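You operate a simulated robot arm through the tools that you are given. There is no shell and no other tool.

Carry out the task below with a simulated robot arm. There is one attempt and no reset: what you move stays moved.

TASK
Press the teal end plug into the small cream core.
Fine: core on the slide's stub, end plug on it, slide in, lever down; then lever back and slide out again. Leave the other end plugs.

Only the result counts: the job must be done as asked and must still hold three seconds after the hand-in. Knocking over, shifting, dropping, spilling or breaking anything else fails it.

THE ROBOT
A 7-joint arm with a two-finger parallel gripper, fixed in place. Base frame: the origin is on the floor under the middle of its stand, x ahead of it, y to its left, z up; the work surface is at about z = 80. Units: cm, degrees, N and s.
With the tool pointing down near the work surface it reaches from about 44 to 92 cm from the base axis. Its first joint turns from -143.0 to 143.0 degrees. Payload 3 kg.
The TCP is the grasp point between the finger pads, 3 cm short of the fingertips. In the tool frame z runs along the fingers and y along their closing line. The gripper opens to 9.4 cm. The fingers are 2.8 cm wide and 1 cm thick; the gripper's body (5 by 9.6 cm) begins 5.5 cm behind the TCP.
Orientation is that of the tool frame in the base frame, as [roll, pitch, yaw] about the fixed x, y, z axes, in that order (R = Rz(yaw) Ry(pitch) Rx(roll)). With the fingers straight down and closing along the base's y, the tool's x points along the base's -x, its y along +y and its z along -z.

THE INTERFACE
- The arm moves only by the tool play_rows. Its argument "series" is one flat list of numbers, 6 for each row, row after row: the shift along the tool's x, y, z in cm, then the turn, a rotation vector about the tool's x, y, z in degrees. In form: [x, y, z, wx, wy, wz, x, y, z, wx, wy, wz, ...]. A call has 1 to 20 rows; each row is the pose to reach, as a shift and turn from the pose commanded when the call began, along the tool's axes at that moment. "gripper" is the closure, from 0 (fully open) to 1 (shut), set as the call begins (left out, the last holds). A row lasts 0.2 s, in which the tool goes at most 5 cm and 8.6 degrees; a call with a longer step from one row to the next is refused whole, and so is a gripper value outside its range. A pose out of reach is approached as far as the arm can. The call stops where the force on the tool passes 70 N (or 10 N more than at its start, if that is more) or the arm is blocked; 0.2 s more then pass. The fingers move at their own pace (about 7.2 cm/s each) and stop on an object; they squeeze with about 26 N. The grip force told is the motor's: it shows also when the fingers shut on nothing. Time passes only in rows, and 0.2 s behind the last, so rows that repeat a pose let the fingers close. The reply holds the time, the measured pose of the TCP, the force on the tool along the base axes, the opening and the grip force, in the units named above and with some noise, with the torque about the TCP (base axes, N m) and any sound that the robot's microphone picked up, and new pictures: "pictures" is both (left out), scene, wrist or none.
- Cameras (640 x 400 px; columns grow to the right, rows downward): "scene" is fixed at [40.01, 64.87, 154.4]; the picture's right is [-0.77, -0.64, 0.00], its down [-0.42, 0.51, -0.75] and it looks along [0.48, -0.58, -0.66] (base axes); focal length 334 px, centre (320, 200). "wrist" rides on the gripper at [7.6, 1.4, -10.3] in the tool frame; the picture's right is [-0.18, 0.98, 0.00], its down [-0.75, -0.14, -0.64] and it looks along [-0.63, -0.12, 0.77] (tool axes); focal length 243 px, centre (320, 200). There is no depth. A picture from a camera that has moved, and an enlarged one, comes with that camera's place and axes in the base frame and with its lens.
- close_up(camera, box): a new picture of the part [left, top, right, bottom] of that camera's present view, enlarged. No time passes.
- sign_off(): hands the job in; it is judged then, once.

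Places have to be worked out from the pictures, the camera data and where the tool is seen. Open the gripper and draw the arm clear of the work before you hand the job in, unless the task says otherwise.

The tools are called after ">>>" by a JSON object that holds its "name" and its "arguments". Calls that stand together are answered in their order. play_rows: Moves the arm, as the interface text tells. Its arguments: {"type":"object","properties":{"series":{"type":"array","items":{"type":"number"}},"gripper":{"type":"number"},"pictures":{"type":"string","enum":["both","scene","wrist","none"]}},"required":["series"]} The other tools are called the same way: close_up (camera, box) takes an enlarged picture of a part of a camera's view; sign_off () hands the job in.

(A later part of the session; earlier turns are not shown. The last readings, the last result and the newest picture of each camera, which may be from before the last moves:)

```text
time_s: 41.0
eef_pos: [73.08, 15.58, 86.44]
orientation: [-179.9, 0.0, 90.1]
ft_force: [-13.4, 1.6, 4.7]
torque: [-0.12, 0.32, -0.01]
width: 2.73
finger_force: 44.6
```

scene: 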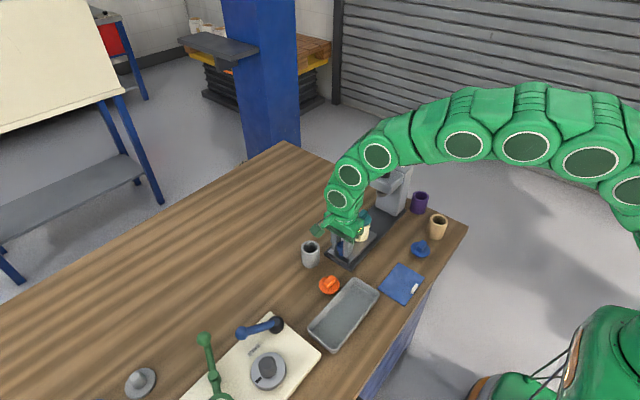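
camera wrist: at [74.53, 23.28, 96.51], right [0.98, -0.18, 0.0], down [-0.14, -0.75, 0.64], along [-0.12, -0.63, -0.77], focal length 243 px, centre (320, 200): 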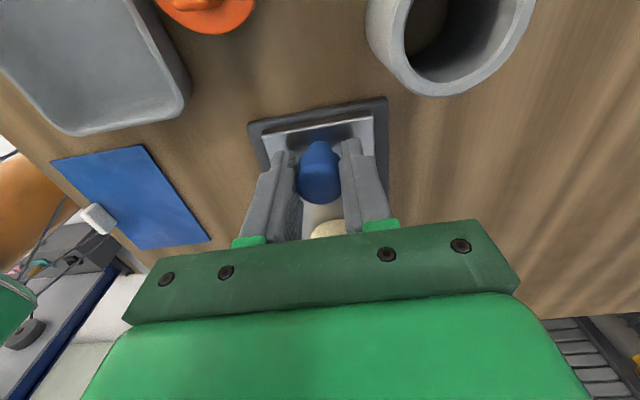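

>>> {"name": "play_rows", "arguments": {"series": [0, -0.06, 0, 0, 0, 0, 0, -0.06, 0, 0, 0, 0], "pictures": "none"}}

```text
time_s: 41.6
eef_pos: [72.89, 15.63, 86.15]
orientation: [-179.9, 0.0, 90.1]
ft_force: [-5.9, -0.7, -0.2]
torque: [-0.36, 0.0, 0.03]
width: 2.72
finger_force: 45.0
```

The side load is small now. I push the slide gently along −y by 2 cm as a test.

>>> {"name": "play_rows", "arguments": {"series": [-0.3, 0, 0, 0, 0, 0, -0.7, 0, 0, 0, 0, 0, -1.1, 0, 0, 0, 0, 0, -1.5, 0, 0, 0, 0, 0, -1.8, 0, 0, 0, 0, 0, -2, 0, 0, 0, 0, 0, -2, 0, 0, 0, 0, 0]}}

>>> {"name": "close_up", "arguments": {"camera": "scene", "box": [320, 160, 420, 280]}}

```text
time_s: 43.2
eef_pos: [73.02, 13.7, 86.23]
orientation: [-179.9, 0.0, 90.0]
ft_force: [-25.0, 1.3, -10.9]
torque: [0.08, 0.55, -0.04]
width: 2.72
finger_force: 44.9
camera wrist: at [74.58, 21.28, 96.51], right [0.98, -0.18, 0.0], down [-0.14, -0.75, 0.64], along [-0.12, -0.63, -0.77], focal length 243 px, centre (320, 200)
```

scene: 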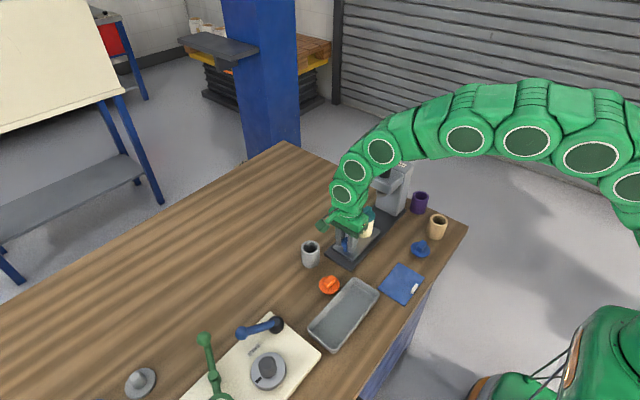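
wrist: 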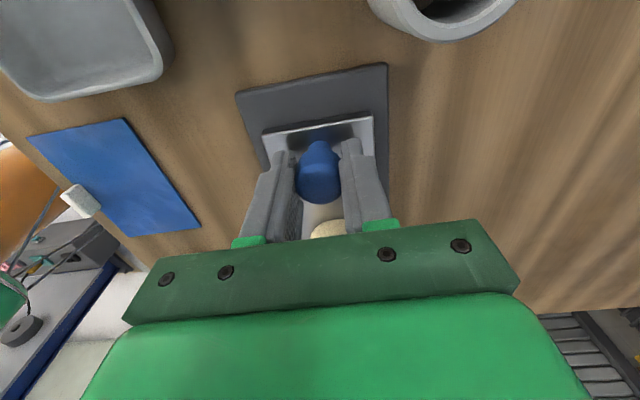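

```text
3.33 times, centred on (370, 220) of scene
camera zoom: at [40.01, 64.87, 154.4], right [-0.77, -0.64, 0.0], down [-0.42, 0.51, -0.75], along [0.48, -0.58, -0.66], focal length 1112 px, centre (153, 133)
```

zoom: 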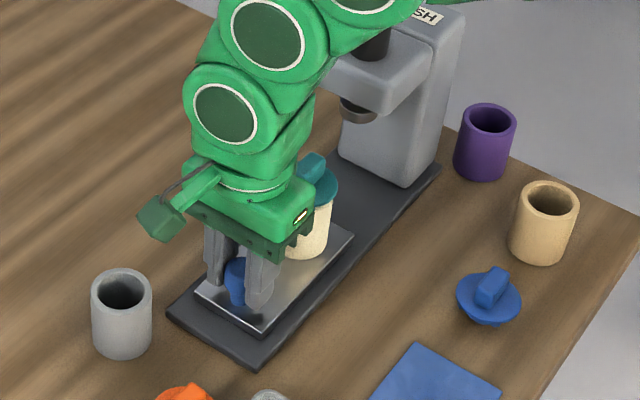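

The slide moves with core and plug standing. I continue inward at the same slow pace, trimming x a little to keep the side load low.

>>> {"name": "play_rows", "arguments": {"series": [-0.3, -0.08, 0, 0, 0, 0, -0.7, -0.08, 0, 0, 0, 0, -1.1, -0.08, 0, 0, 0, 0, -1.5, -0.08, 0, 0, 0, 0, -1.9, -0.08, 0, 0, 0, 0, -2.3, -0.08, 0, 0, 0, 0, -2.7, -0.08, 0, 0, 0, 0, -3, -0.08, 0, 0, 0, 0, -3, -0.08, 0, 0, 0, 0], "pictures": "none"}}

>>> {"name": "close_up", "arguments": {"camera": "scene", "box": [320, 140, 420, 270]}}

```text
time_s: 45.2
eef_pos: [72.96, 10.65, 86.36]
orientation: [179.9, 0.0, 90.1]
ft_force: [8.0, 0.7, 5.8]
torque: [0.04, -0.16, 0.06]
width: 2.72
finger_force: 44.7
```

```text
3.08 times, centred on (370, 205) of scene
camera zoom: at [40.01, 64.87, 154.4], right [-0.77, -0.64, 0.0], down [-0.42, 0.51, -0.75], along [0.48, -0.58, -0.66], focal length 1027 px, centre (166, 185)
```

zoom: 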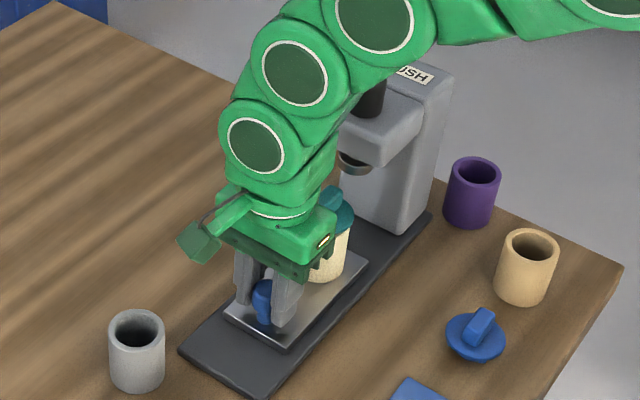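

Good: 5 cm in, low forces. I continue another 3 cm.

>>> {"name": "play_rows", "arguments": {"series": [-0.3, 0, 0, 0, 0, 0, -0.7, 0, 0, 0, 0, 0, -1.1, 0, 0, 0, 0, 0, -1.5, 0, 0, 0, 0, 0, -1.9, 0, 0, 0, 0, 0, -2.3, 0, 0, 0, 0, 0, -2.7, 0, 0, 0, 0, 0, -3, 0, 0, 0, 0, 0, -3, 0, 0, 0, 0, 0]}}

>>> {"name": "close_up", "arguments": {"camera": "scene", "box": [330, 140, 420, 250]}}

```text
time_s: 47.2
eef_pos: [73.04, 7.6, 86.27]
orientation: [180.0, 0.0, 90.0]
ft_force: [41.7, 0.9, 9.9]
torque: [0.15, -0.8, 0.02]
width: 2.74
finger_force: 45.3
camera wrist: at [74.53, 15.22, 96.52], right [0.98, -0.18, 0.0], down [-0.14, -0.75, 0.64], along [-0.12, -0.63, -0.77], focal length 243 px, centre (320, 200)
```

scene: 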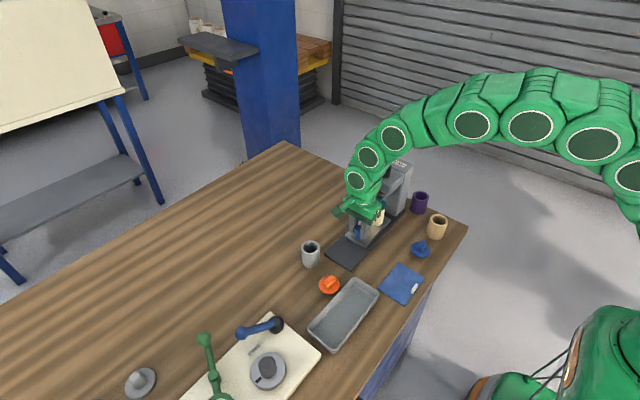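
wrist: 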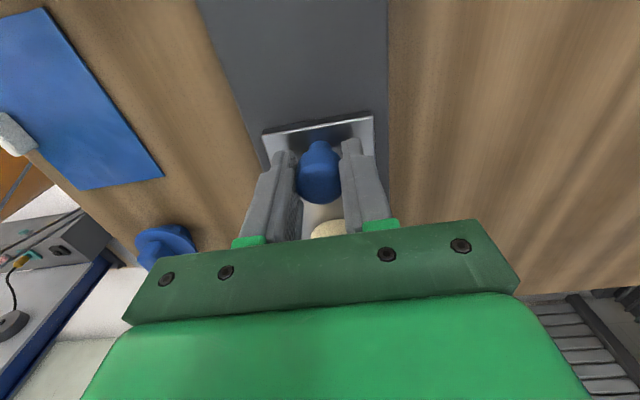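

```text
3.64 times, centred on (375, 195) of scene
camera zoom: at [40.01, 64.87, 154.4], right [-0.77, -0.64, 0.0], down [-0.42, 0.51, -0.75], along [0.48, -0.58, -0.66], focal length 1214 px, centre (120, 218)
```

zoom: 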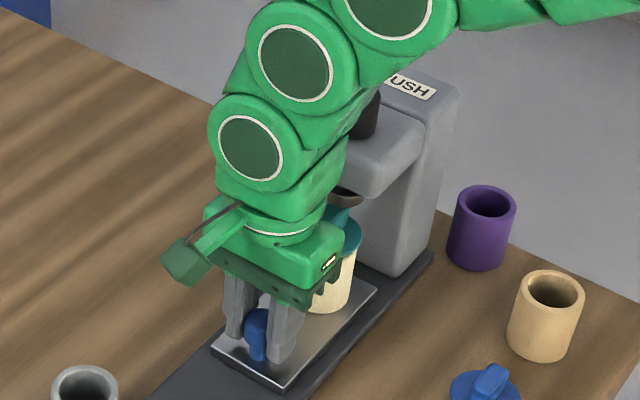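

A 42 N side load has built up; I relieve it by shifting +x slightly before the last stretch.

>>> {"name": "play_rows", "arguments": {"series": [0, 0.06, 0, 0, 0, 0, 0, 0.13, 0, 0, 0, 0, 0, 0.13, 0, 0, 0, 0], "pictures": "none"}}

>>> {"name": "close_up", "arguments": {"camera": "scene", "box": [360, 170, 410, 230]}}

```text
time_s: 48.0
eef_pos: [73.0, 7.68, 86.22]
orientation: [-179.8, 0.0, 90.1]
ft_force: [2.3, -0.1, 34.5]
torque: [-0.07, -0.1, 0.01]
width: 2.77
finger_force: 45.0
```

```text
6.67 times, centred on (385, 200) of scene
camera zoom: at [40.01, 64.87, 154.4], right [-0.77, -0.64, 0.0], down [-0.42, 0.51, -0.75], along [0.48, -0.58, -0.66], focal length 2225 px, centre (-113, 200)
```

zoom: 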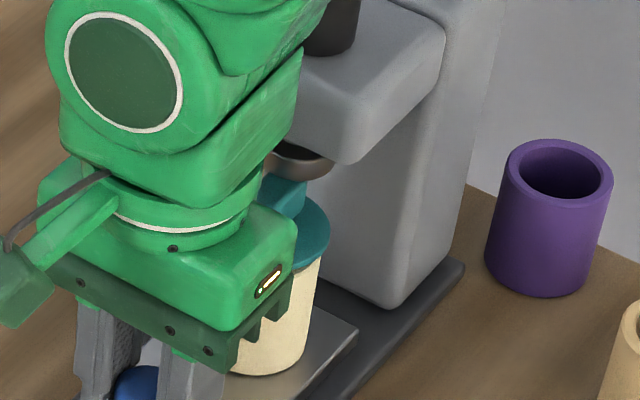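

The side load is gone but there's 34 N vertical; I ease up 1 mm and advance another 1 cm in small steps.

>>> {"name": "play_rows", "arguments": {"series": [0, 0, -0.1, 0, 0, 0, -0.2, 0, -0.1, 0, 0, 0, -0.4, 0, -0.1, 0, 0, 0, -0.6, 0, -0.1, 0, 0, 0, -0.8, 0, -0.1, 0, 0, 0, -1, 0, -0.1, 0, 0, 0, -1, 0, -0.1, 0, 0, 0], "pictures": "none"}}

>>> {"name": "close_up", "arguments": {"camera": "scene", "box": [360, 170, 410, 230]}}

```text
time_s: 49.6
eef_pos: [73.06, 6.57, 86.27]
orientation: [-179.8, -0.1, 90.0]
ft_force: [-26.2, -0.2, -29.6]
torque: [0.16, 0.43, 0.04]
width: 2.74
finger_force: 44.7
```

```text
6.67 times, centred on (385, 200) of scene
camera zoom: at [40.01, 64.87, 154.4], right [-0.77, -0.64, 0.0], down [-0.42, 0.51, -0.75], along [0.48, -0.58, -0.66], focal length 2225 px, centre (-113, 200)
```

zoom: 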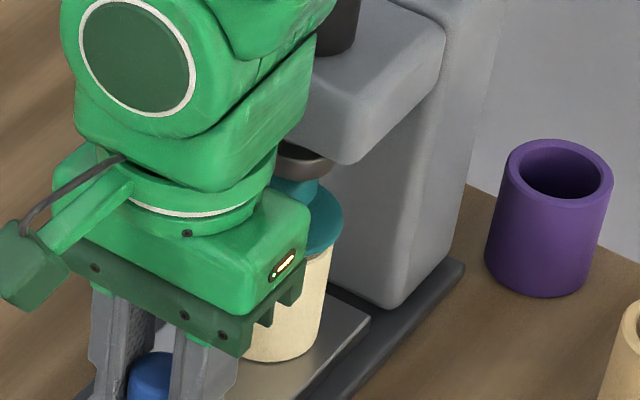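

The tab is passing under the ram with no resistance along y. I trim x and z and advance further in small steps.

>>> {"name": "play_rows", "arguments": {"series": [0, -0.06, 0.06, 0, 0, 0, -0.2, -0.08, 0.08, 0, 0, 0, -0.4, -0.08, 0.08, 0, 0, 0, -0.6, -0.08, 0.08, 0, 0, 0, -0.8, -0.08, 0.08, 0, 0, 0, -0.8, -0.08, 0.08, 0, 0, 0], "pictures": "none"}}

>>> {"name": "close_up", "arguments": {"camera": "scene", "box": [360, 170, 410, 230]}}

```text
time_s: 51.0
eef_pos: [73.04, 5.88, 86.25]
orientation: [179.9, 0.0, 90.0]
ft_force: [-17.1, -1.0, -22.9]
torque: [-0.13, 0.25, -0.04]
width: 2.76
finger_force: 44.8
```

```text
6.67 times, centred on (385, 200) of scene
camera zoom: at [40.01, 64.87, 154.4], right [-0.77, -0.64, 0.0], down [-0.42, 0.51, -0.75], along [0.48, -0.58, -0.66], focal length 2225 px, centre (-113, 200)
```

zoom: 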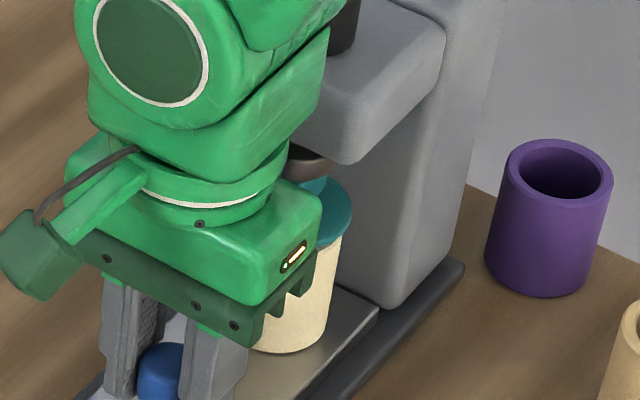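

9.8 cm in and still free. I continue in 1 mm-scale steps looking for an end stop.

>>> {"name": "play_rows", "arguments": {"series": [-0.1, -0.04, 0.04, 0, 0, 0, -0.2, -0.06, 0.06, 0, 0, 0, -0.3, -0.06, 0.06, 0, 0, 0, -0.4, -0.06, 0.06, 0, 0, 0, -0.4, -0.06, 0.06, 0, 0, 0], "pictures": "none"}}

>>> {"name": "close_up", "arguments": {"camera": "scene", "box": [360, 170, 410, 230]}}

```text
time_s: 52.2
eef_pos: [73.01, 5.51, 86.36]
orientation: [179.9, 0.0, 90.1]
ft_force: [-2.8, 34.8, -7.5]
torque: [0.76, 0.05, -0.02]
width: 2.79
finger_force: 45.0
```

```text
6.67 times, centred on (385, 200) of scene
camera zoom: at [40.01, 64.87, 154.4], right [-0.77, -0.64, 0.0], down [-0.42, 0.51, -0.75], along [0.48, -0.58, -0.66], focal length 2225 px, centre (-113, 200)
```

zoom: 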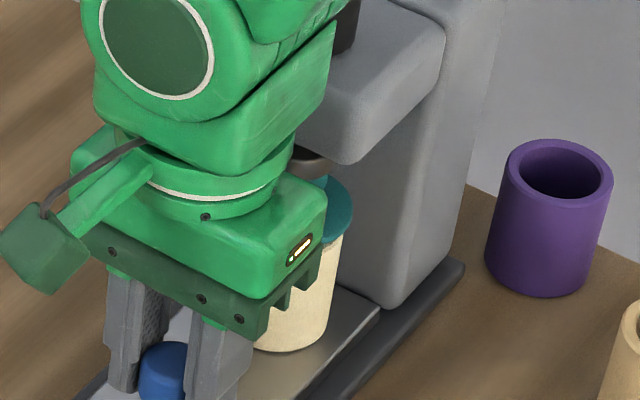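

A 35 N reaction along +y at y about 5.5 shows the slide is at its end stop, after about 10.1 cm of travel. I relax, open the gripper and back straight away upward and +y to inspect.

>>> {"name": "play_rows", "arguments": {"series": [0.06, 0, 0, 0, 0, 0, 0.12, 0, 0, 0, 0, 0, 0.12, 0, 0, 0, 0, 0], "pictures": "none"}}

>>> {"name": "play_rows", "arguments": {"series": [0, 0, 0, 0, 0, 0, 0, 0, 0, 0, 0, 0, 0, 0, 0, 0, 0, 0], "gripper": 0.4, "pictures": "none"}}

>>> {"name": "play_rows", "arguments": {"series": [0, 0, -1, 0, 0, 0, 0, 0, -3, 0, 0, 0, 1, 0, -6, 0, 0, 0, 4, 0, -9, 0, 0, 0, 8, 0, -11, 0, 0, 0, 12, 0, -11, 0, 0, 0, 12, 0, -11, 0, 0, 0], "gripper": 0.4}}

>>> {"name": "close_up", "arguments": {"camera": "scene", "box": [340, 140, 430, 250]}}

>>> {"name": "close_up", "arguments": {"camera": "wrist", "box": [200, 20, 440, 240]}}

```text
time_s: 53.0
eef_pos: [72.94, 5.46, 86.36]
orientation: [179.7, 0.0, 90.0]
ft_force: [-5.0, 13.4, 32.0]
torque: [0.35, 0.15, -0.03]
width: 2.74
finger_force: 45.4
```

```text
time_s: 53.8
eef_pos: [72.95, 5.46, 86.23]
orientation: [-180.0, 0.0, 89.9]
ft_force: [-0.5, -0.8, 0.0]
torque: [-0.01, 0.02, 0.01]
width: 5.65
finger_force: 0.0
```

```text
time_s: 55.4
eef_pos: [73.25, 17.74, 97.07]
orientation: [-180.0, 0.0, 90.0]
ft_force: [-0.9, 0.4, -0.7]
torque: [0.0, 0.02, -0.01]
width: 5.64
finger_force: 0.1
camera wrist: at [74.75, 25.27, 107.26], right [0.98, -0.18, 0.0], down [-0.14, -0.75, 0.64], along [-0.12, -0.63, -0.77], focal length 243 px, centre (320, 200)
```

scene: 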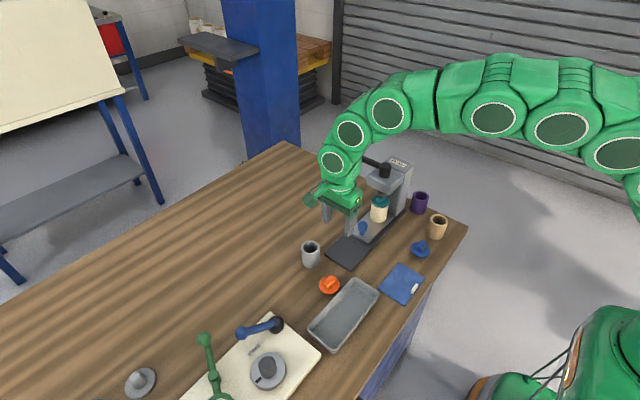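
wrist: 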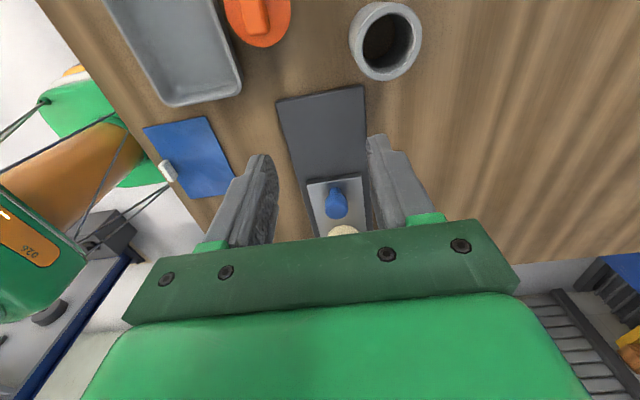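

```text
3.64 times, centred on (385, 195) of scene
camera zoom: at [40.01, 64.87, 154.4], right [-0.77, -0.64, 0.0], down [-0.42, 0.51, -0.75], along [0.48, -0.58, -0.66], focal length 1214 px, centre (84, 218)
```

zoom: 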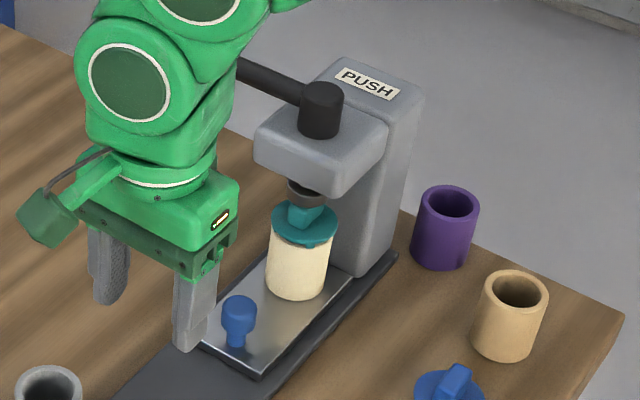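

```text
1.82 times, centred on (320, 130) of wrist
camera zoom: at [74.75, 25.27, 107.26], right [0.98, -0.18, 0.0], down [-0.14, -0.75, 0.64], along [-0.12, -0.63, -0.77], focal length 441 px, centre (320, 327)
```

zoom: 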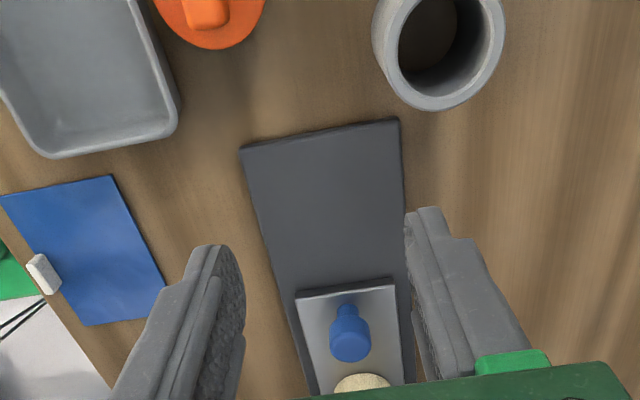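

The slide is fully in, with the plug's tab centred under the ram. Now I need to understand the lever, so I rise high and look down on the press head.

>>> {"name": "play_rows", "arguments": {"series": [0, 0, -4.5, 0, 0, 0, 0, 0, -9, 0, 0, 0, 0, 0, -13.5, 0, 0, 0, 0, 0, -18, 0, 0, 0, -4, 0, -20, 0, 0, 0, -8.5, 0, -20, 0, 0, 0, -13, 0, -20, 0, 0, 0, -16, 0, -20, 0, 0, 0, -16, 0, -20, 0, 0, 0], "gripper": 0.4}}

>>> {"name": "close_up", "arguments": {"camera": "wrist", "box": [220, 20, 420, 240]}}

>>> {"name": "close_up", "arguments": {"camera": "scene", "box": [340, 130, 430, 240]}}

```text
time_s: 57.4
eef_pos: [73.03, 1.63, 117.14]
orientation: [-180.0, 0.0, 90.1]
ft_force: [0.4, -0.1, -0.9]
torque: [0.05, 0.02, 0.01]
width: 5.63
finger_force: 0.0
camera wrist: at [74.55, 9.23, 127.35], right [0.98, -0.18, 0.0], down [-0.14, -0.75, 0.64], along [-0.12, -0.63, -0.77], focal length 243 px, centre (320, 200)
```

scene: 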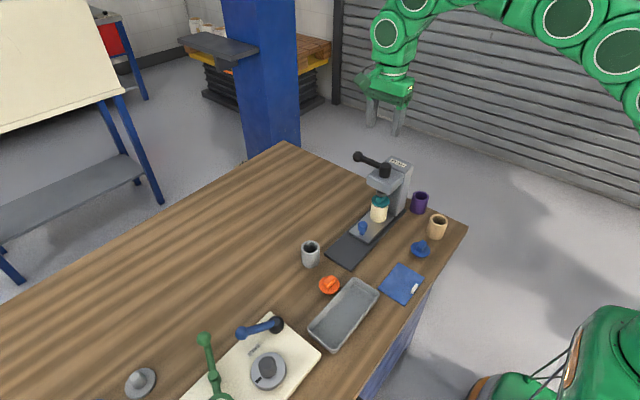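
wrist: 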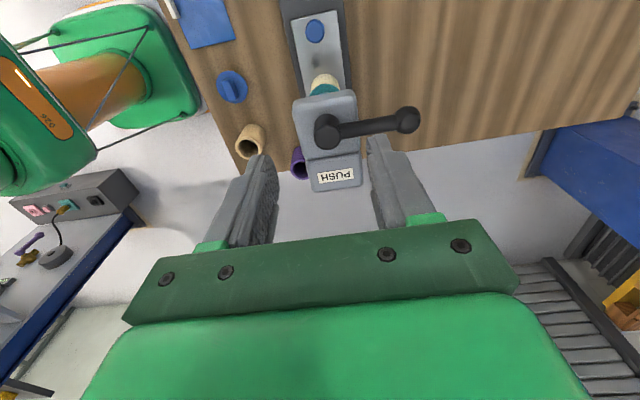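

```text
1.82 times, centred on (320, 130) of wrist
camera zoom: at [74.55, 9.23, 127.35], right [0.98, -0.18, 0.0], down [-0.14, -0.75, 0.64], along [-0.12, -0.63, -0.77], focal length 441 px, centre (320, 327)
```

zoom: 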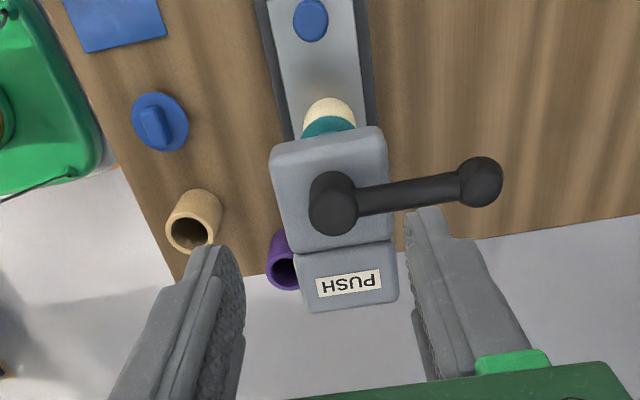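

```text
3.64 times, centred on (385, 185) of scene
camera zoom: at [40.01, 64.87, 154.4], right [-0.77, -0.64, 0.0], down [-0.42, 0.51, -0.75], along [0.48, -0.58, -0.66], focal length 1214 px, centre (84, 254)
```

zoom: 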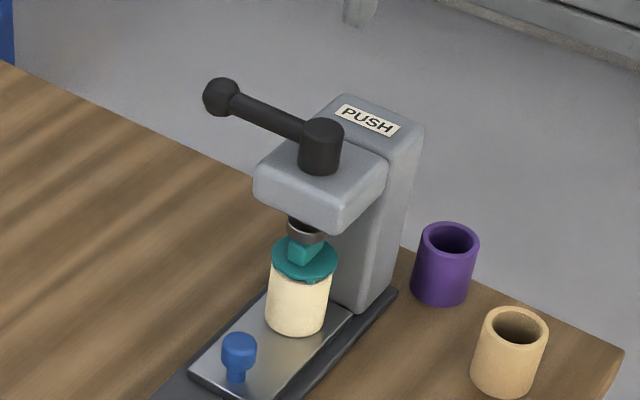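

Triangulated: the hub top is at about (73.2, −2.4, 102.3), and the lever ball is at about (82.2, −2.65, 101.2), horizontal and pointing +x. I move the closed fingers above the ball to test gently whether it goes down.

>>> {"name": "play_rows", "arguments": {"series": [-1.5, 3, 0, 0, 0, 0, -3, 6, 0, 0, 0, 0, -4.3, 9.1, 0, 0, 0, 0, -4.3, 9.1, 3.5, 0, 0, 0, -4.3, 9.1, 7, 0, 0, 0, -4.3, 9.1, 9, 0, 0, 0, -4.3, 9.1, 9, 0, 0, 0], "gripper": 1}}

>>> {"name": "close_up", "arguments": {"camera": "wrist", "box": [160, 60, 400, 240]}}

>>> {"name": "close_up", "arguments": {"camera": "scene", "box": [330, 110, 430, 220]}}

```text
time_s: 59.0
eef_pos: [82.15, -2.73, 108.26]
orientation: [179.9, 0.0, 90.0]
ft_force: [-0.1, 0.4, 0.7]
torque: [0.02, 0.02, 0.03]
width: 0.02
finger_force: 26.4
out of reach, approached as far as the arm can: row 3
camera wrist: at [83.68, 4.86, 118.37], right [0.98, -0.18, 0.0], down [-0.14, -0.75, 0.64], along [-0.12, -0.63, -0.77], focal length 243 px, centre (320, 200)
```

scene: 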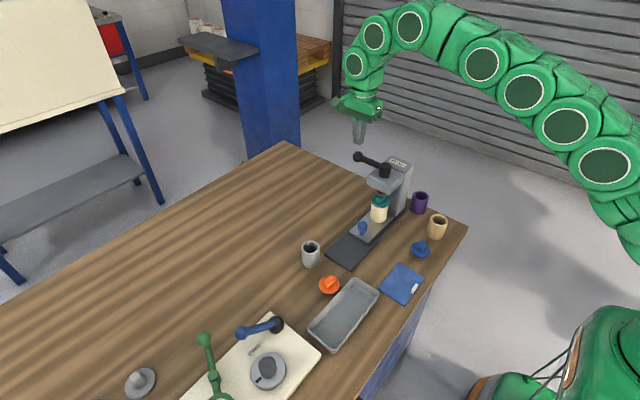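
wrist: 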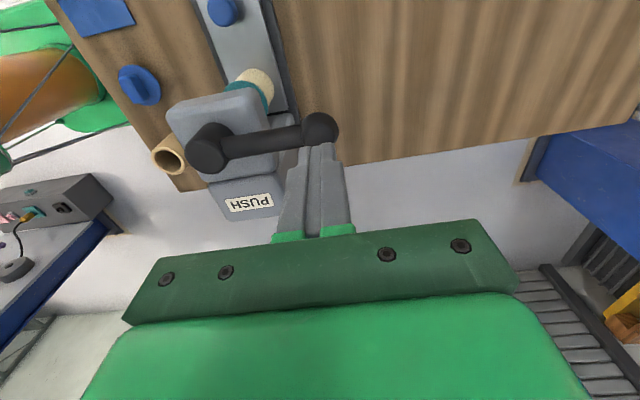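

```text
2.22 times, centred on (280, 150) of wrist
camera zoom: at [83.68, 4.86, 118.37], right [0.98, -0.18, 0.0], down [-0.14, -0.75, 0.64], along [-0.12, -0.63, -0.77], focal length 539 px, centre (409, 311)
```

zoom: 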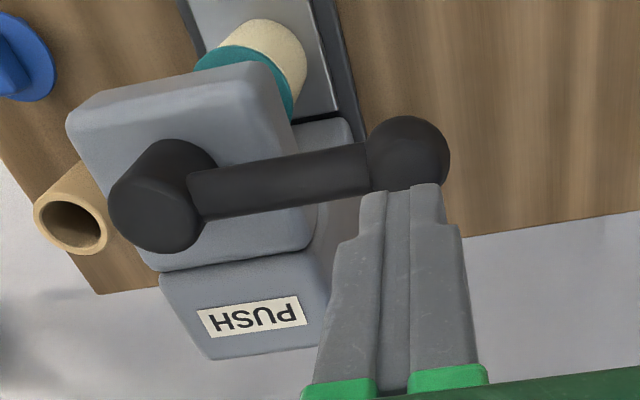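

```text
3.64 times, centred on (380, 165) of scene
camera zoom: at [40.01, 64.87, 154.4], right [-0.77, -0.64, 0.0], down [-0.42, 0.51, -0.75], along [0.48, -0.58, -0.66], focal length 1214 px, centre (102, 327)
```

zoom: 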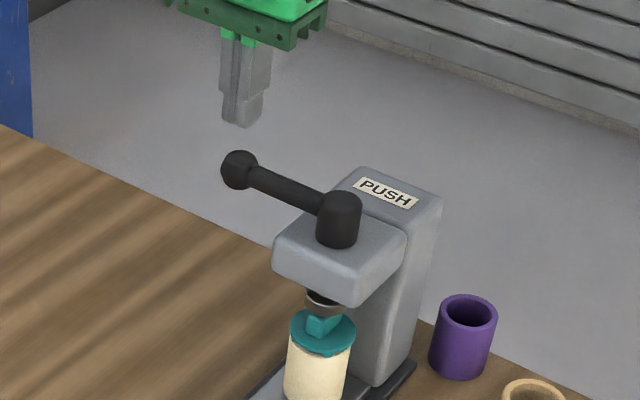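

The fingertips are right above the ball. I lower slowly to touch it.

>>> {"name": "play_rows", "arguments": {"series": [0, 0, 0.8, 0, 0, 0, 0, 0, 1.6, 0, 0, 0, 0, 0, 2.1, 0, 0, 0, 0, 0, 2.3, 0, 0, 0, 0, 0, 2.3, 0, 0, 0], "pictures": "none"}}

>>> {"name": "close_up", "arguments": {"camera": "scene", "box": [330, 110, 430, 220]}}

```text
time_s: 60.2
eef_pos: [82.04, -2.72, 105.94]
orientation: [179.9, 0.0, 90.1]
ft_force: [-0.4, 0.0, -0.5]
torque: [-0.02, -0.01, 0.01]
width: 0.0
finger_force: 26.1
```

```text
3.64 times, centred on (380, 165) of scene
camera zoom: at [40.01, 64.87, 154.4], right [-0.77, -0.64, 0.0], down [-0.42, 0.51, -0.75], along [0.48, -0.58, -0.66], focal length 1214 px, centre (102, 327)
```

zoom: 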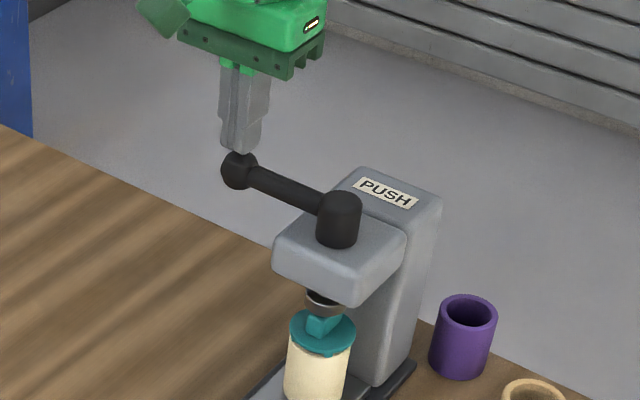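

Almost touching. I step down in 1 mm increments.

>>> {"name": "play_rows", "arguments": {"series": [0, 0, 0.15, 0, 0, 0, 0, 0, 0.3, 0, 0, 0, 0, 0, 0.4, 0, 0, 0, 0, 0, 0.5, 0, 0, 0, 0, 0, 0.5, 0, 0, 0], "pictures": "none"}}

>>> {"name": "close_up", "arguments": {"camera": "scene", "box": [330, 110, 430, 220]}}

```text
time_s: 61.4
eef_pos: [82.1, -2.73, 105.47]
orientation: [179.9, 0.0, 90.1]
ft_force: [-0.7, -1.5, 2.1]
torque: [-0.03, 0.04, 0.05]
width: 0.0
finger_force: 26.5
```

```text
3.64 times, centred on (380, 165) of scene
camera zoom: at [40.01, 64.87, 154.4], right [-0.77, -0.64, 0.0], down [-0.42, 0.51, -0.75], along [0.48, -0.58, -0.66], focal length 1214 px, centre (102, 327)
```

zoom: 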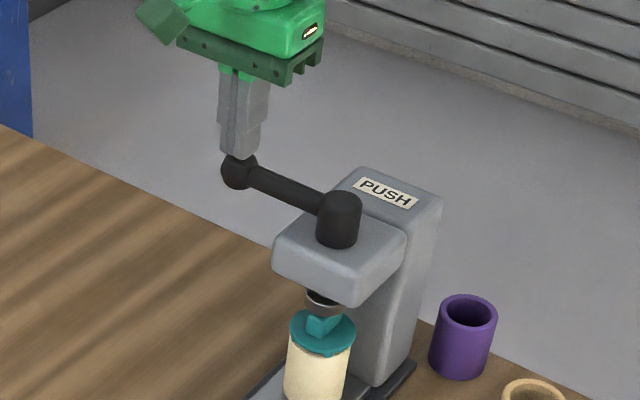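

First contact at 2 N. I press a bit more to see whether the lever yields downward.

>>> {"name": "play_rows", "arguments": {"series": [0, 0, 0.05, 0, 0, 0, 0, 0, 0.1, 0, 0, 0, 0, 0, 0.1, 0, 0, 0], "pictures": "none"}}

>>> {"name": "close_up", "arguments": {"camera": "scene", "box": [330, 110, 430, 220]}}

```text
time_s: 62.2
eef_pos: [82.02, -2.68, 105.37]
orientation: [179.9, 0.0, 90.0]
ft_force: [6.3, -2.2, 16.6]
torque: [-0.11, -0.15, 0.16]
width: 0.0
finger_force: 25.4
```

```text
3.64 times, centred on (380, 165) of scene
camera zoom: at [40.01, 64.87, 154.4], right [-0.77, -0.64, 0.0], down [-0.42, 0.51, -0.75], along [0.48, -0.58, -0.66], focal length 1214 px, centre (102, 327)
```

zoom: 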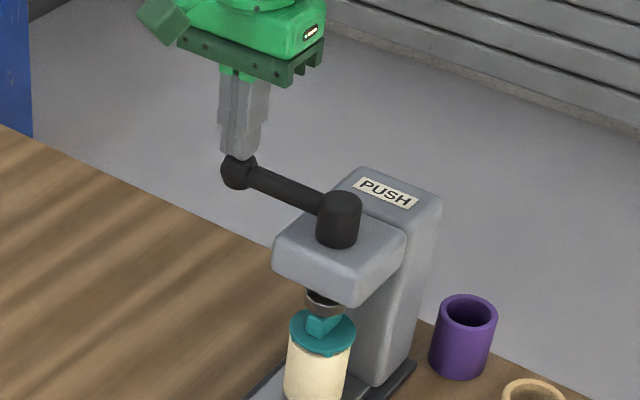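

Stiff at 17 N with no motion, so it does not simply push down there. The lever looks like a vertical-axis handle that would swing toward the "PUSH" label, which is in the −y direction over the column. I rise and turn the tool back to yaw 180 so the fingers straddle the ball in y and can test both directions gently.

>>> {"name": "play_rows", "arguments": {"series": [0, 0, -1, 0, 0, 0, 0, 0, -3, 0, 0, 0, 0, 0, -4, 0, 0, -8, 0, 0, -4, 0, 0, -16, 0, 0, -4, 0, 0, -24, 0, 0, -4, 0, 0, -32, 0, 0, -4, 0, 0, -40, 0, 0, -4, 0, 0, -48, 0, 0, -4, 0, 0, -56, 0, 0, -4, 0, 0, -64, 0, 0, -4, 0, 0, -72, 0, 0, -4, 0, 0, -80, 0, 0, -4, 0, 0, -88, 0, 0, -4, 0, 0, -90, 0, 0, -4, 0, 0, -90], "gripper": 0.4}}

>>> {"name": "close_up", "arguments": {"camera": "wrist", "box": [160, 40, 480, 240]}}

>>> {"name": "close_up", "arguments": {"camera": "scene", "box": [330, 110, 430, 220]}}

```text
time_s: 65.4
eef_pos: [82.02, -2.67, 109.25]
orientation: [-180.0, -0.1, -179.8]
ft_force: [0.2, 0.0, 0.2]
torque: [0.02, 0.0, 0.03]
width: 5.64
finger_force: 0.0
camera wrist: at [74.51, -1.32, 119.5], right [0.18, 0.98, 0.0], down [0.75, -0.14, 0.64], along [0.63, -0.12, -0.77], focal length 243 px, centre (320, 200)
```

scene: 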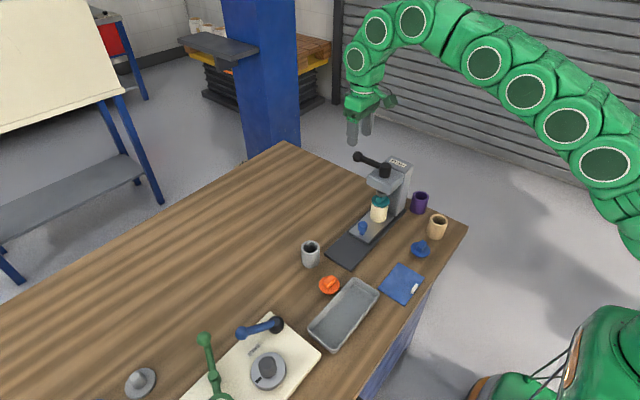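
wrist: 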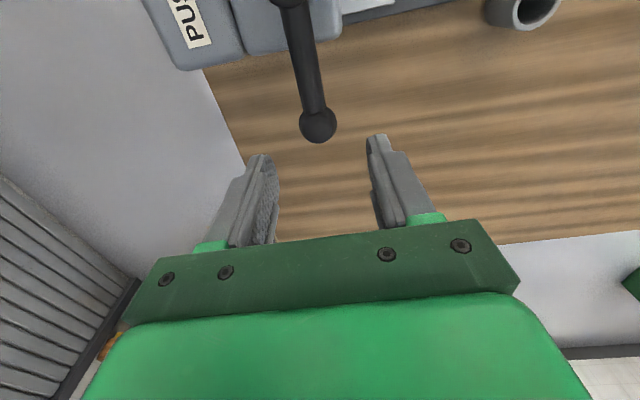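

```text
2.00 times, centred on (320, 140) of wrist
camera zoom: at [74.51, -1.32, 119.5], right [0.18, 0.98, 0.0], down [0.75, -0.14, 0.64], along [0.63, -0.12, -0.77], focal length 485 px, centre (320, 320)
```

zoom: 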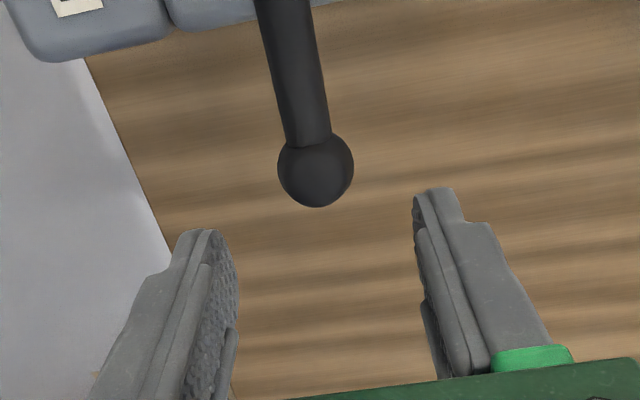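

```text
3.64 times, centred on (380, 165) of scene
camera zoom: at [40.01, 64.87, 154.4], right [-0.77, -0.64, 0.0], down [-0.42, 0.51, -0.75], along [0.48, -0.58, -0.66], focal length 1214 px, centre (102, 327)
```

zoom: 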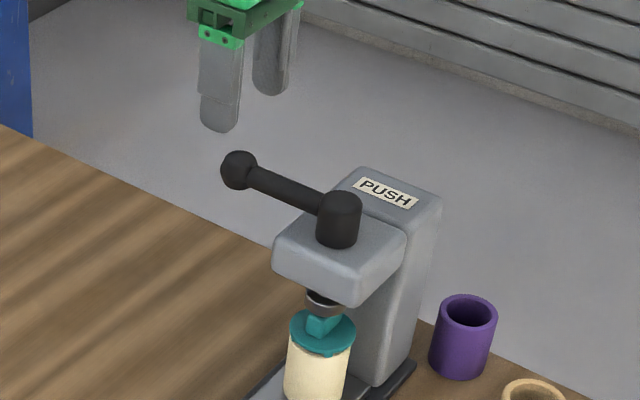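

The ball is centred between the open fingers. I lower the fingers around it, with the tips at about z 100 and above the column top.

>>> {"name": "play_rows", "arguments": {"series": [0, -0.1, 2, 0, 0, 0, 0, -0.1, 4, 0, 0, 0, 0, -0.1, 5.5, 0, 0, 0, 0, -0.1, 6.2, 0, 0, 0, 0, -0.1, 6.2, 0, 0, 0], "gripper": 0.4}}

>>> {"name": "close_up", "arguments": {"camera": "scene", "box": [330, 110, 430, 220]}}

>>> {"name": "close_up", "arguments": {"camera": "wrist", "box": [200, 80, 440, 240]}}

```text
time_s: 66.6
eef_pos: [81.97, -2.74, 102.95]
orientation: [180.0, 0.0, -179.8]
ft_force: [-0.1, 0.1, 0.8]
torque: [0.04, 0.0, -0.01]
width: 5.64
finger_force: 0.1
camera wrist: at [74.49, -1.26, 113.23], right [0.18, 0.98, 0.0], down [0.75, -0.14, 0.64], along [0.63, -0.12, -0.77], focal length 243 px, centre (320, 200)
```

scene: 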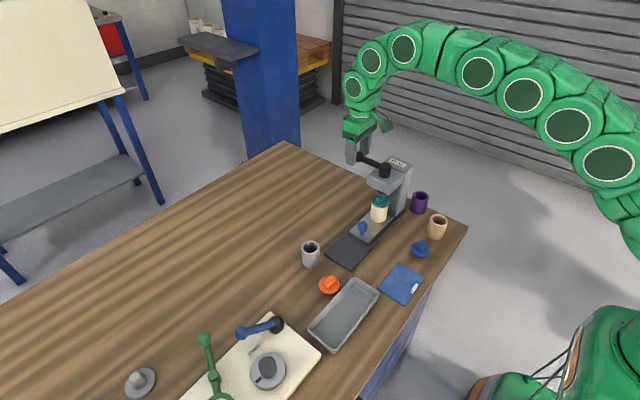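
wrist: 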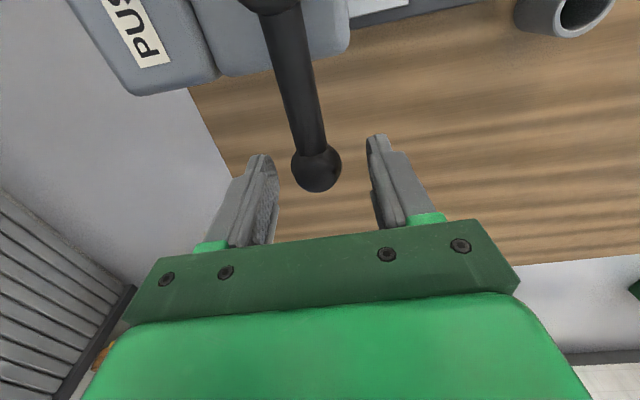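

```text
3.64 times, centred on (380, 165) of scene
camera zoom: at [40.01, 64.87, 154.4], right [-0.77, -0.64, 0.0], down [-0.42, 0.51, -0.75], along [0.48, -0.58, -0.66], focal length 1214 px, centre (102, 327)
```

zoom: 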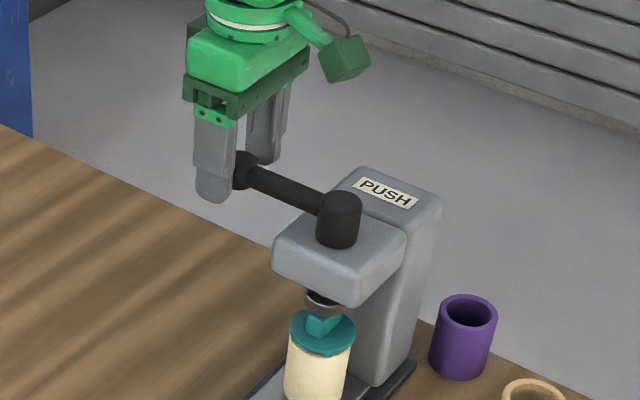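

```text
2.50 times, centred on (320, 160) of wrist
camera zoom: at [74.49, -1.26, 113.23], right [0.18, 0.98, 0.0], down [0.75, -0.14, 0.64], along [0.63, -0.12, -0.77], focal length 606 px, centre (320, 300)
```

zoom: 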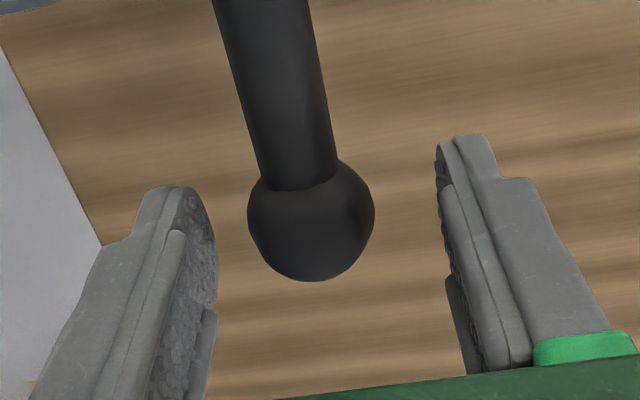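

The fingers straddle the ball. I nudge toward −y until the +y finger touches and see if the lever swings.

>>> {"name": "play_rows", "arguments": {"series": [0, -0.5, 0, 0, 0, 0, 0, -1, 0, 0, 0, 0, 0, -1.3, 0, 0, 0, 0, 0, -1.5, 0, 0, 0, 0, 0, -1.7, 0, 0, 0, 0, 0, -1.7, 0, 0, 0, 0], "pictures": "wrist"}}

>>> {"name": "close_up", "arguments": {"camera": "scene", "box": [330, 110, 430, 220]}}

```text
time_s: 68.0
eef_pos: [81.99, -4.46, 103.11]
orientation: [180.0, -0.1, -179.9]
ft_force: [3.8, 9.0, 0.9]
torque: [0.23, -0.11, -0.11]
width: 6.16
finger_force: 4.3
camera wrist: at [74.52, -3.05, 113.36], right [0.18, 0.98, 0.0], down [0.75, -0.14, 0.64], along [0.63, -0.12, -0.77], focal length 243 px, centre (320, 200)
```

wrist: 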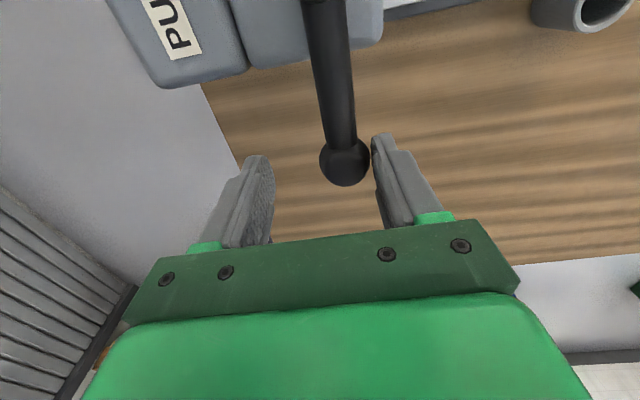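

```text
3.64 times, centred on (380, 165) of scene
camera zoom: at [40.01, 64.87, 154.4], right [-0.77, -0.64, 0.0], down [-0.42, 0.51, -0.75], along [0.48, -0.58, -0.66], focal length 1214 px, centre (102, 327)
```

zoom: 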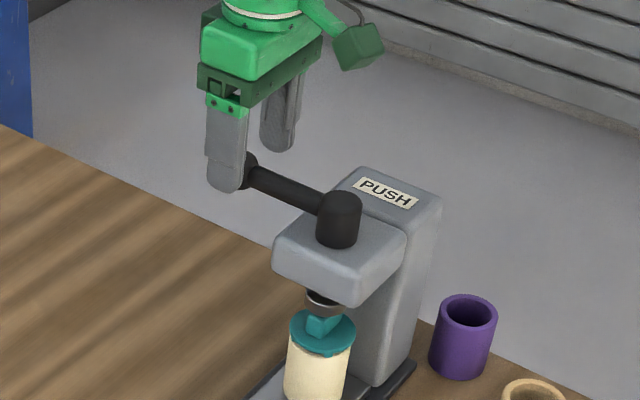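

About 9 N along −y with no lever motion (the finger itself yielded). I try the other direction, toward +y.

>>> {"name": "play_rows", "arguments": {"series": [0, 0.8, 0, 0, 0, 0, 0, 1.7, 0, 0, 0, 0, 0, 2.5, 0, 0, 0, 0, 0, 3, 0, 0, 0, 0, 0, 3.3, 0, 0, 0, 0, 0, 3.5, 0, 0, 0, 0, 0, 3.5, 0, 0, 0, 0], "pictures": "wrist"}}

>>> {"name": "close_up", "arguments": {"camera": "scene", "box": [330, 110, 430, 220]}}

```text
time_s: 69.6
eef_pos: [82.05, -0.92, 103.07]
orientation: [180.0, -0.1, -179.9]
ft_force: [1.3, -0.7, -0.2]
torque: [-0.01, 0.04, 0.01]
width: 5.64
finger_force: 0.1
camera wrist: at [74.55, 0.47, 113.35], right [0.18, 0.98, 0.0], down [0.75, -0.14, 0.64], along [0.63, -0.12, -0.77], focal length 243 px, centre (320, 200)
```

wrist: 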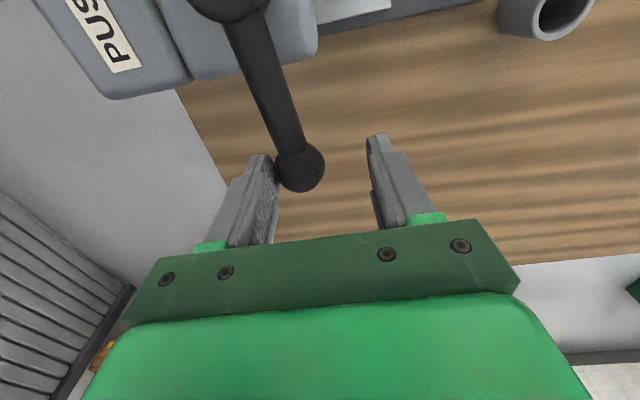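

```text
3.64 times, centred on (380, 165) of scene
camera zoom: at [40.01, 64.87, 154.4], right [-0.77, -0.64, 0.0], down [-0.42, 0.51, -0.75], along [0.48, -0.58, -0.66], focal length 1214 px, centre (102, 327)
```

zoom: 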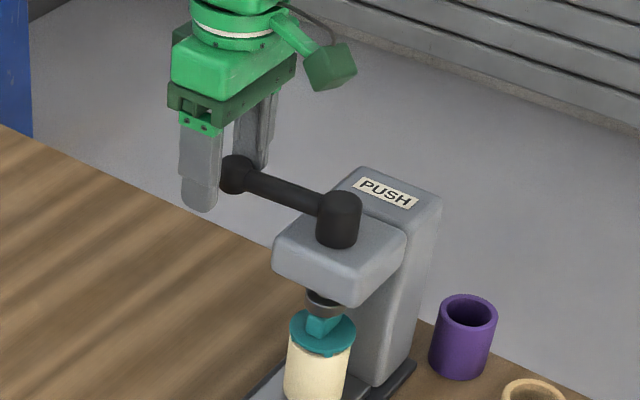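

The ball followed easily toward +y: the lever swings counter-clockwise about the vertical hub. For a firm push I want the stiff side of the closed fingers, so I rise, turn to yaw 90, and close, on the −y side of the ball.

>>> {"name": "play_rows", "arguments": {"series": [0, -0.4, 0, 0, 0, 0, 0, -0.4, -2, 0, 0, 0, 0, -0.4, -4.5, 0, 0, 0, 0, -0.6, -5, 0, 0, 8, 0, -1, -5, 0, 0, 16, 0, -1.4, -5, 0, 0, 24, 0, -1.8, -5, 0, 0, 32, 0, -2.2, -5, 0, 0, 40, 0, -2.6, -5, 0, 0, 48, 0, -3, -5, 0, 0, 56, 0, -3.4, -5, 0, 0, 64, 0, -3.8, -5, 0, 0, 72, 0, -4.2, -5, 0, 0, 80, 0, -4.6, -5, 0, 0, 88, 0, -4.9, -5, 0, 0, 90, 0, -4.9, -5, 0, 0, 90], "gripper": 0.4}}

>>> {"name": "close_up", "arguments": {"camera": "wrist", "box": [160, 40, 480, 240]}}

```text
time_s: 73.0
eef_pos: [82.01, -5.84, 108.2]
orientation: [180.0, -0.1, 90.0]
ft_force: [0.5, 0.5, 0.4]
torque: [0.0, 0.01, -0.01]
width: 5.62
finger_force: 0.1
camera wrist: at [83.66, 1.75, 118.33], right [0.98, -0.18, 0.0], down [-0.14, -0.75, 0.64], along [-0.12, -0.63, -0.77], focal length 243 px, centre (320, 200)
```

scene: 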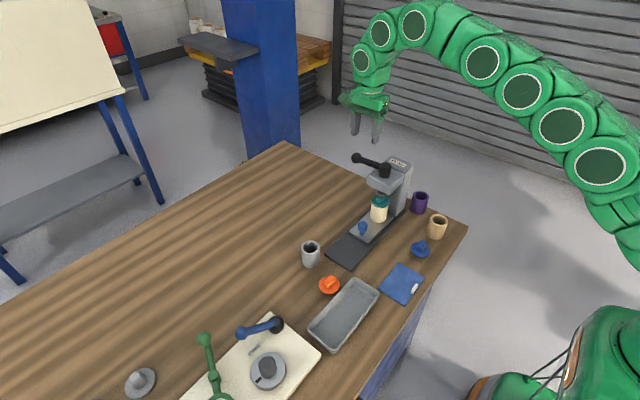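
wrist: 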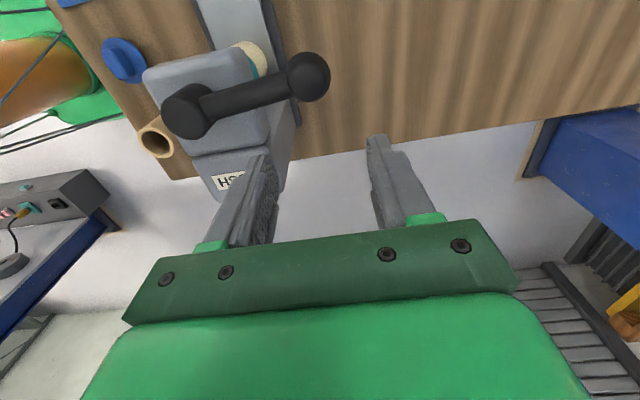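

```text
2.00 times, centred on (320, 140) of wrist
camera zoom: at [83.66, 1.75, 118.33], right [0.98, -0.18, 0.0], down [-0.14, -0.75, 0.64], along [-0.12, -0.63, -0.77], focal length 485 px, centre (320, 320)
```

zoom: 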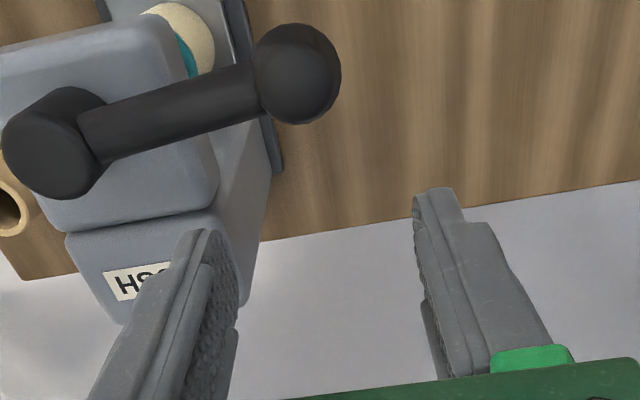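

The lever stayed where I nudged it (ball y about −2.1). I close the fingers and lower them behind the ball.

>>> {"name": "play_rows", "arguments": {"series": [0, 0, 0, 0, 0, 0, 0, 0, 0, 0, 0, 0, 0, 0, 2, 0, 0, 0, 0, 0, 4, 0, 0, 0, 0, 0, 5, 0, 0, 0, 0, 0, 5, 0, 0, 0], "gripper": 1}}

>>> {"name": "close_up", "arguments": {"camera": "wrist", "box": [160, 40, 480, 240]}}

>>> {"name": "close_up", "arguments": {"camera": "scene", "box": [330, 110, 430, 220]}}

```text
time_s: 74.4
eef_pos: [81.86, -5.96, 103.21]
orientation: [-180.0, 0.0, 90.1]
ft_force: [0.6, 1.1, 0.3]
torque: [0.0, -0.01, 0.03]
width: 0.0
finger_force: 26.1
camera wrist: at [83.46, 1.72, 113.46], right [0.98, -0.18, 0.0], down [-0.14, -0.75, 0.64], along [-0.12, -0.63, -0.77], focal length 243 px, centre (320, 200)
```

scene: 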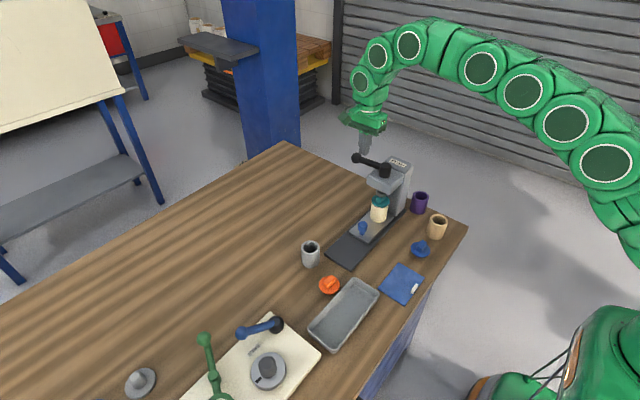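
wrist: 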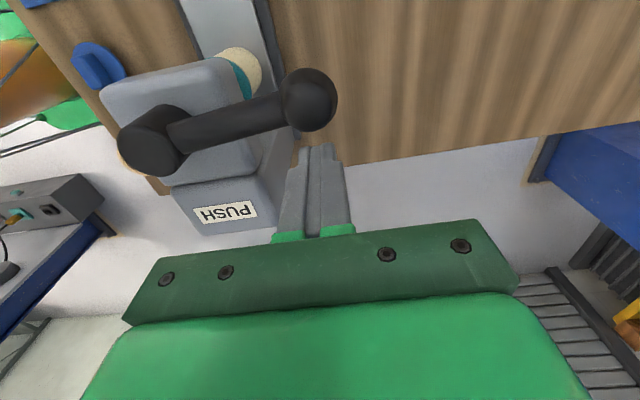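

```text
2.00 times, centred on (320, 140) of wrist
camera zoom: at [83.46, 1.72, 113.46], right [0.98, -0.18, 0.0], down [-0.14, -0.75, 0.64], along [-0.12, -0.63, -0.77], focal length 485 px, centre (320, 320)
```

zoom: 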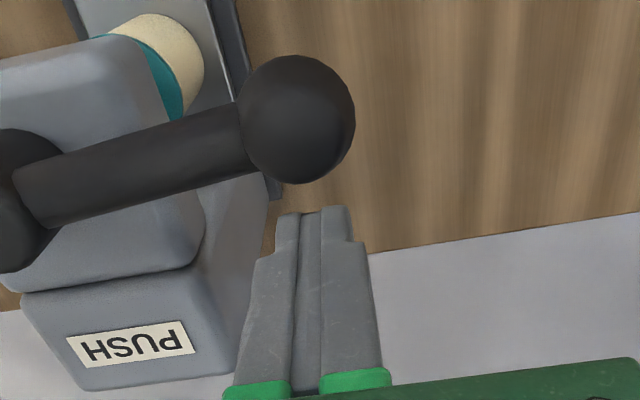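

```text
3.64 times, centred on (380, 165) of scene
camera zoom: at [40.01, 64.87, 154.4], right [-0.77, -0.64, 0.0], down [-0.42, 0.51, -0.75], along [0.48, -0.58, -0.66], focal length 1214 px, centre (102, 327)
```

zoom: 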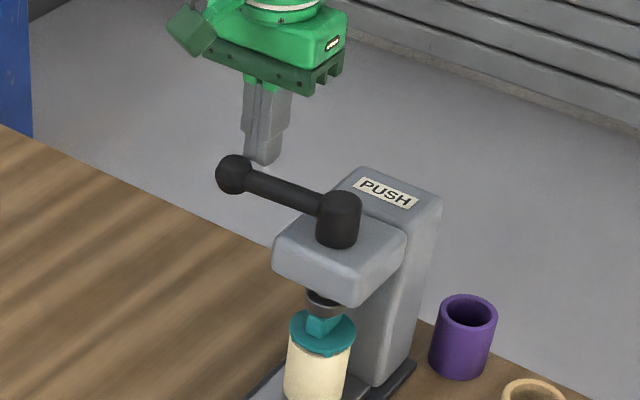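

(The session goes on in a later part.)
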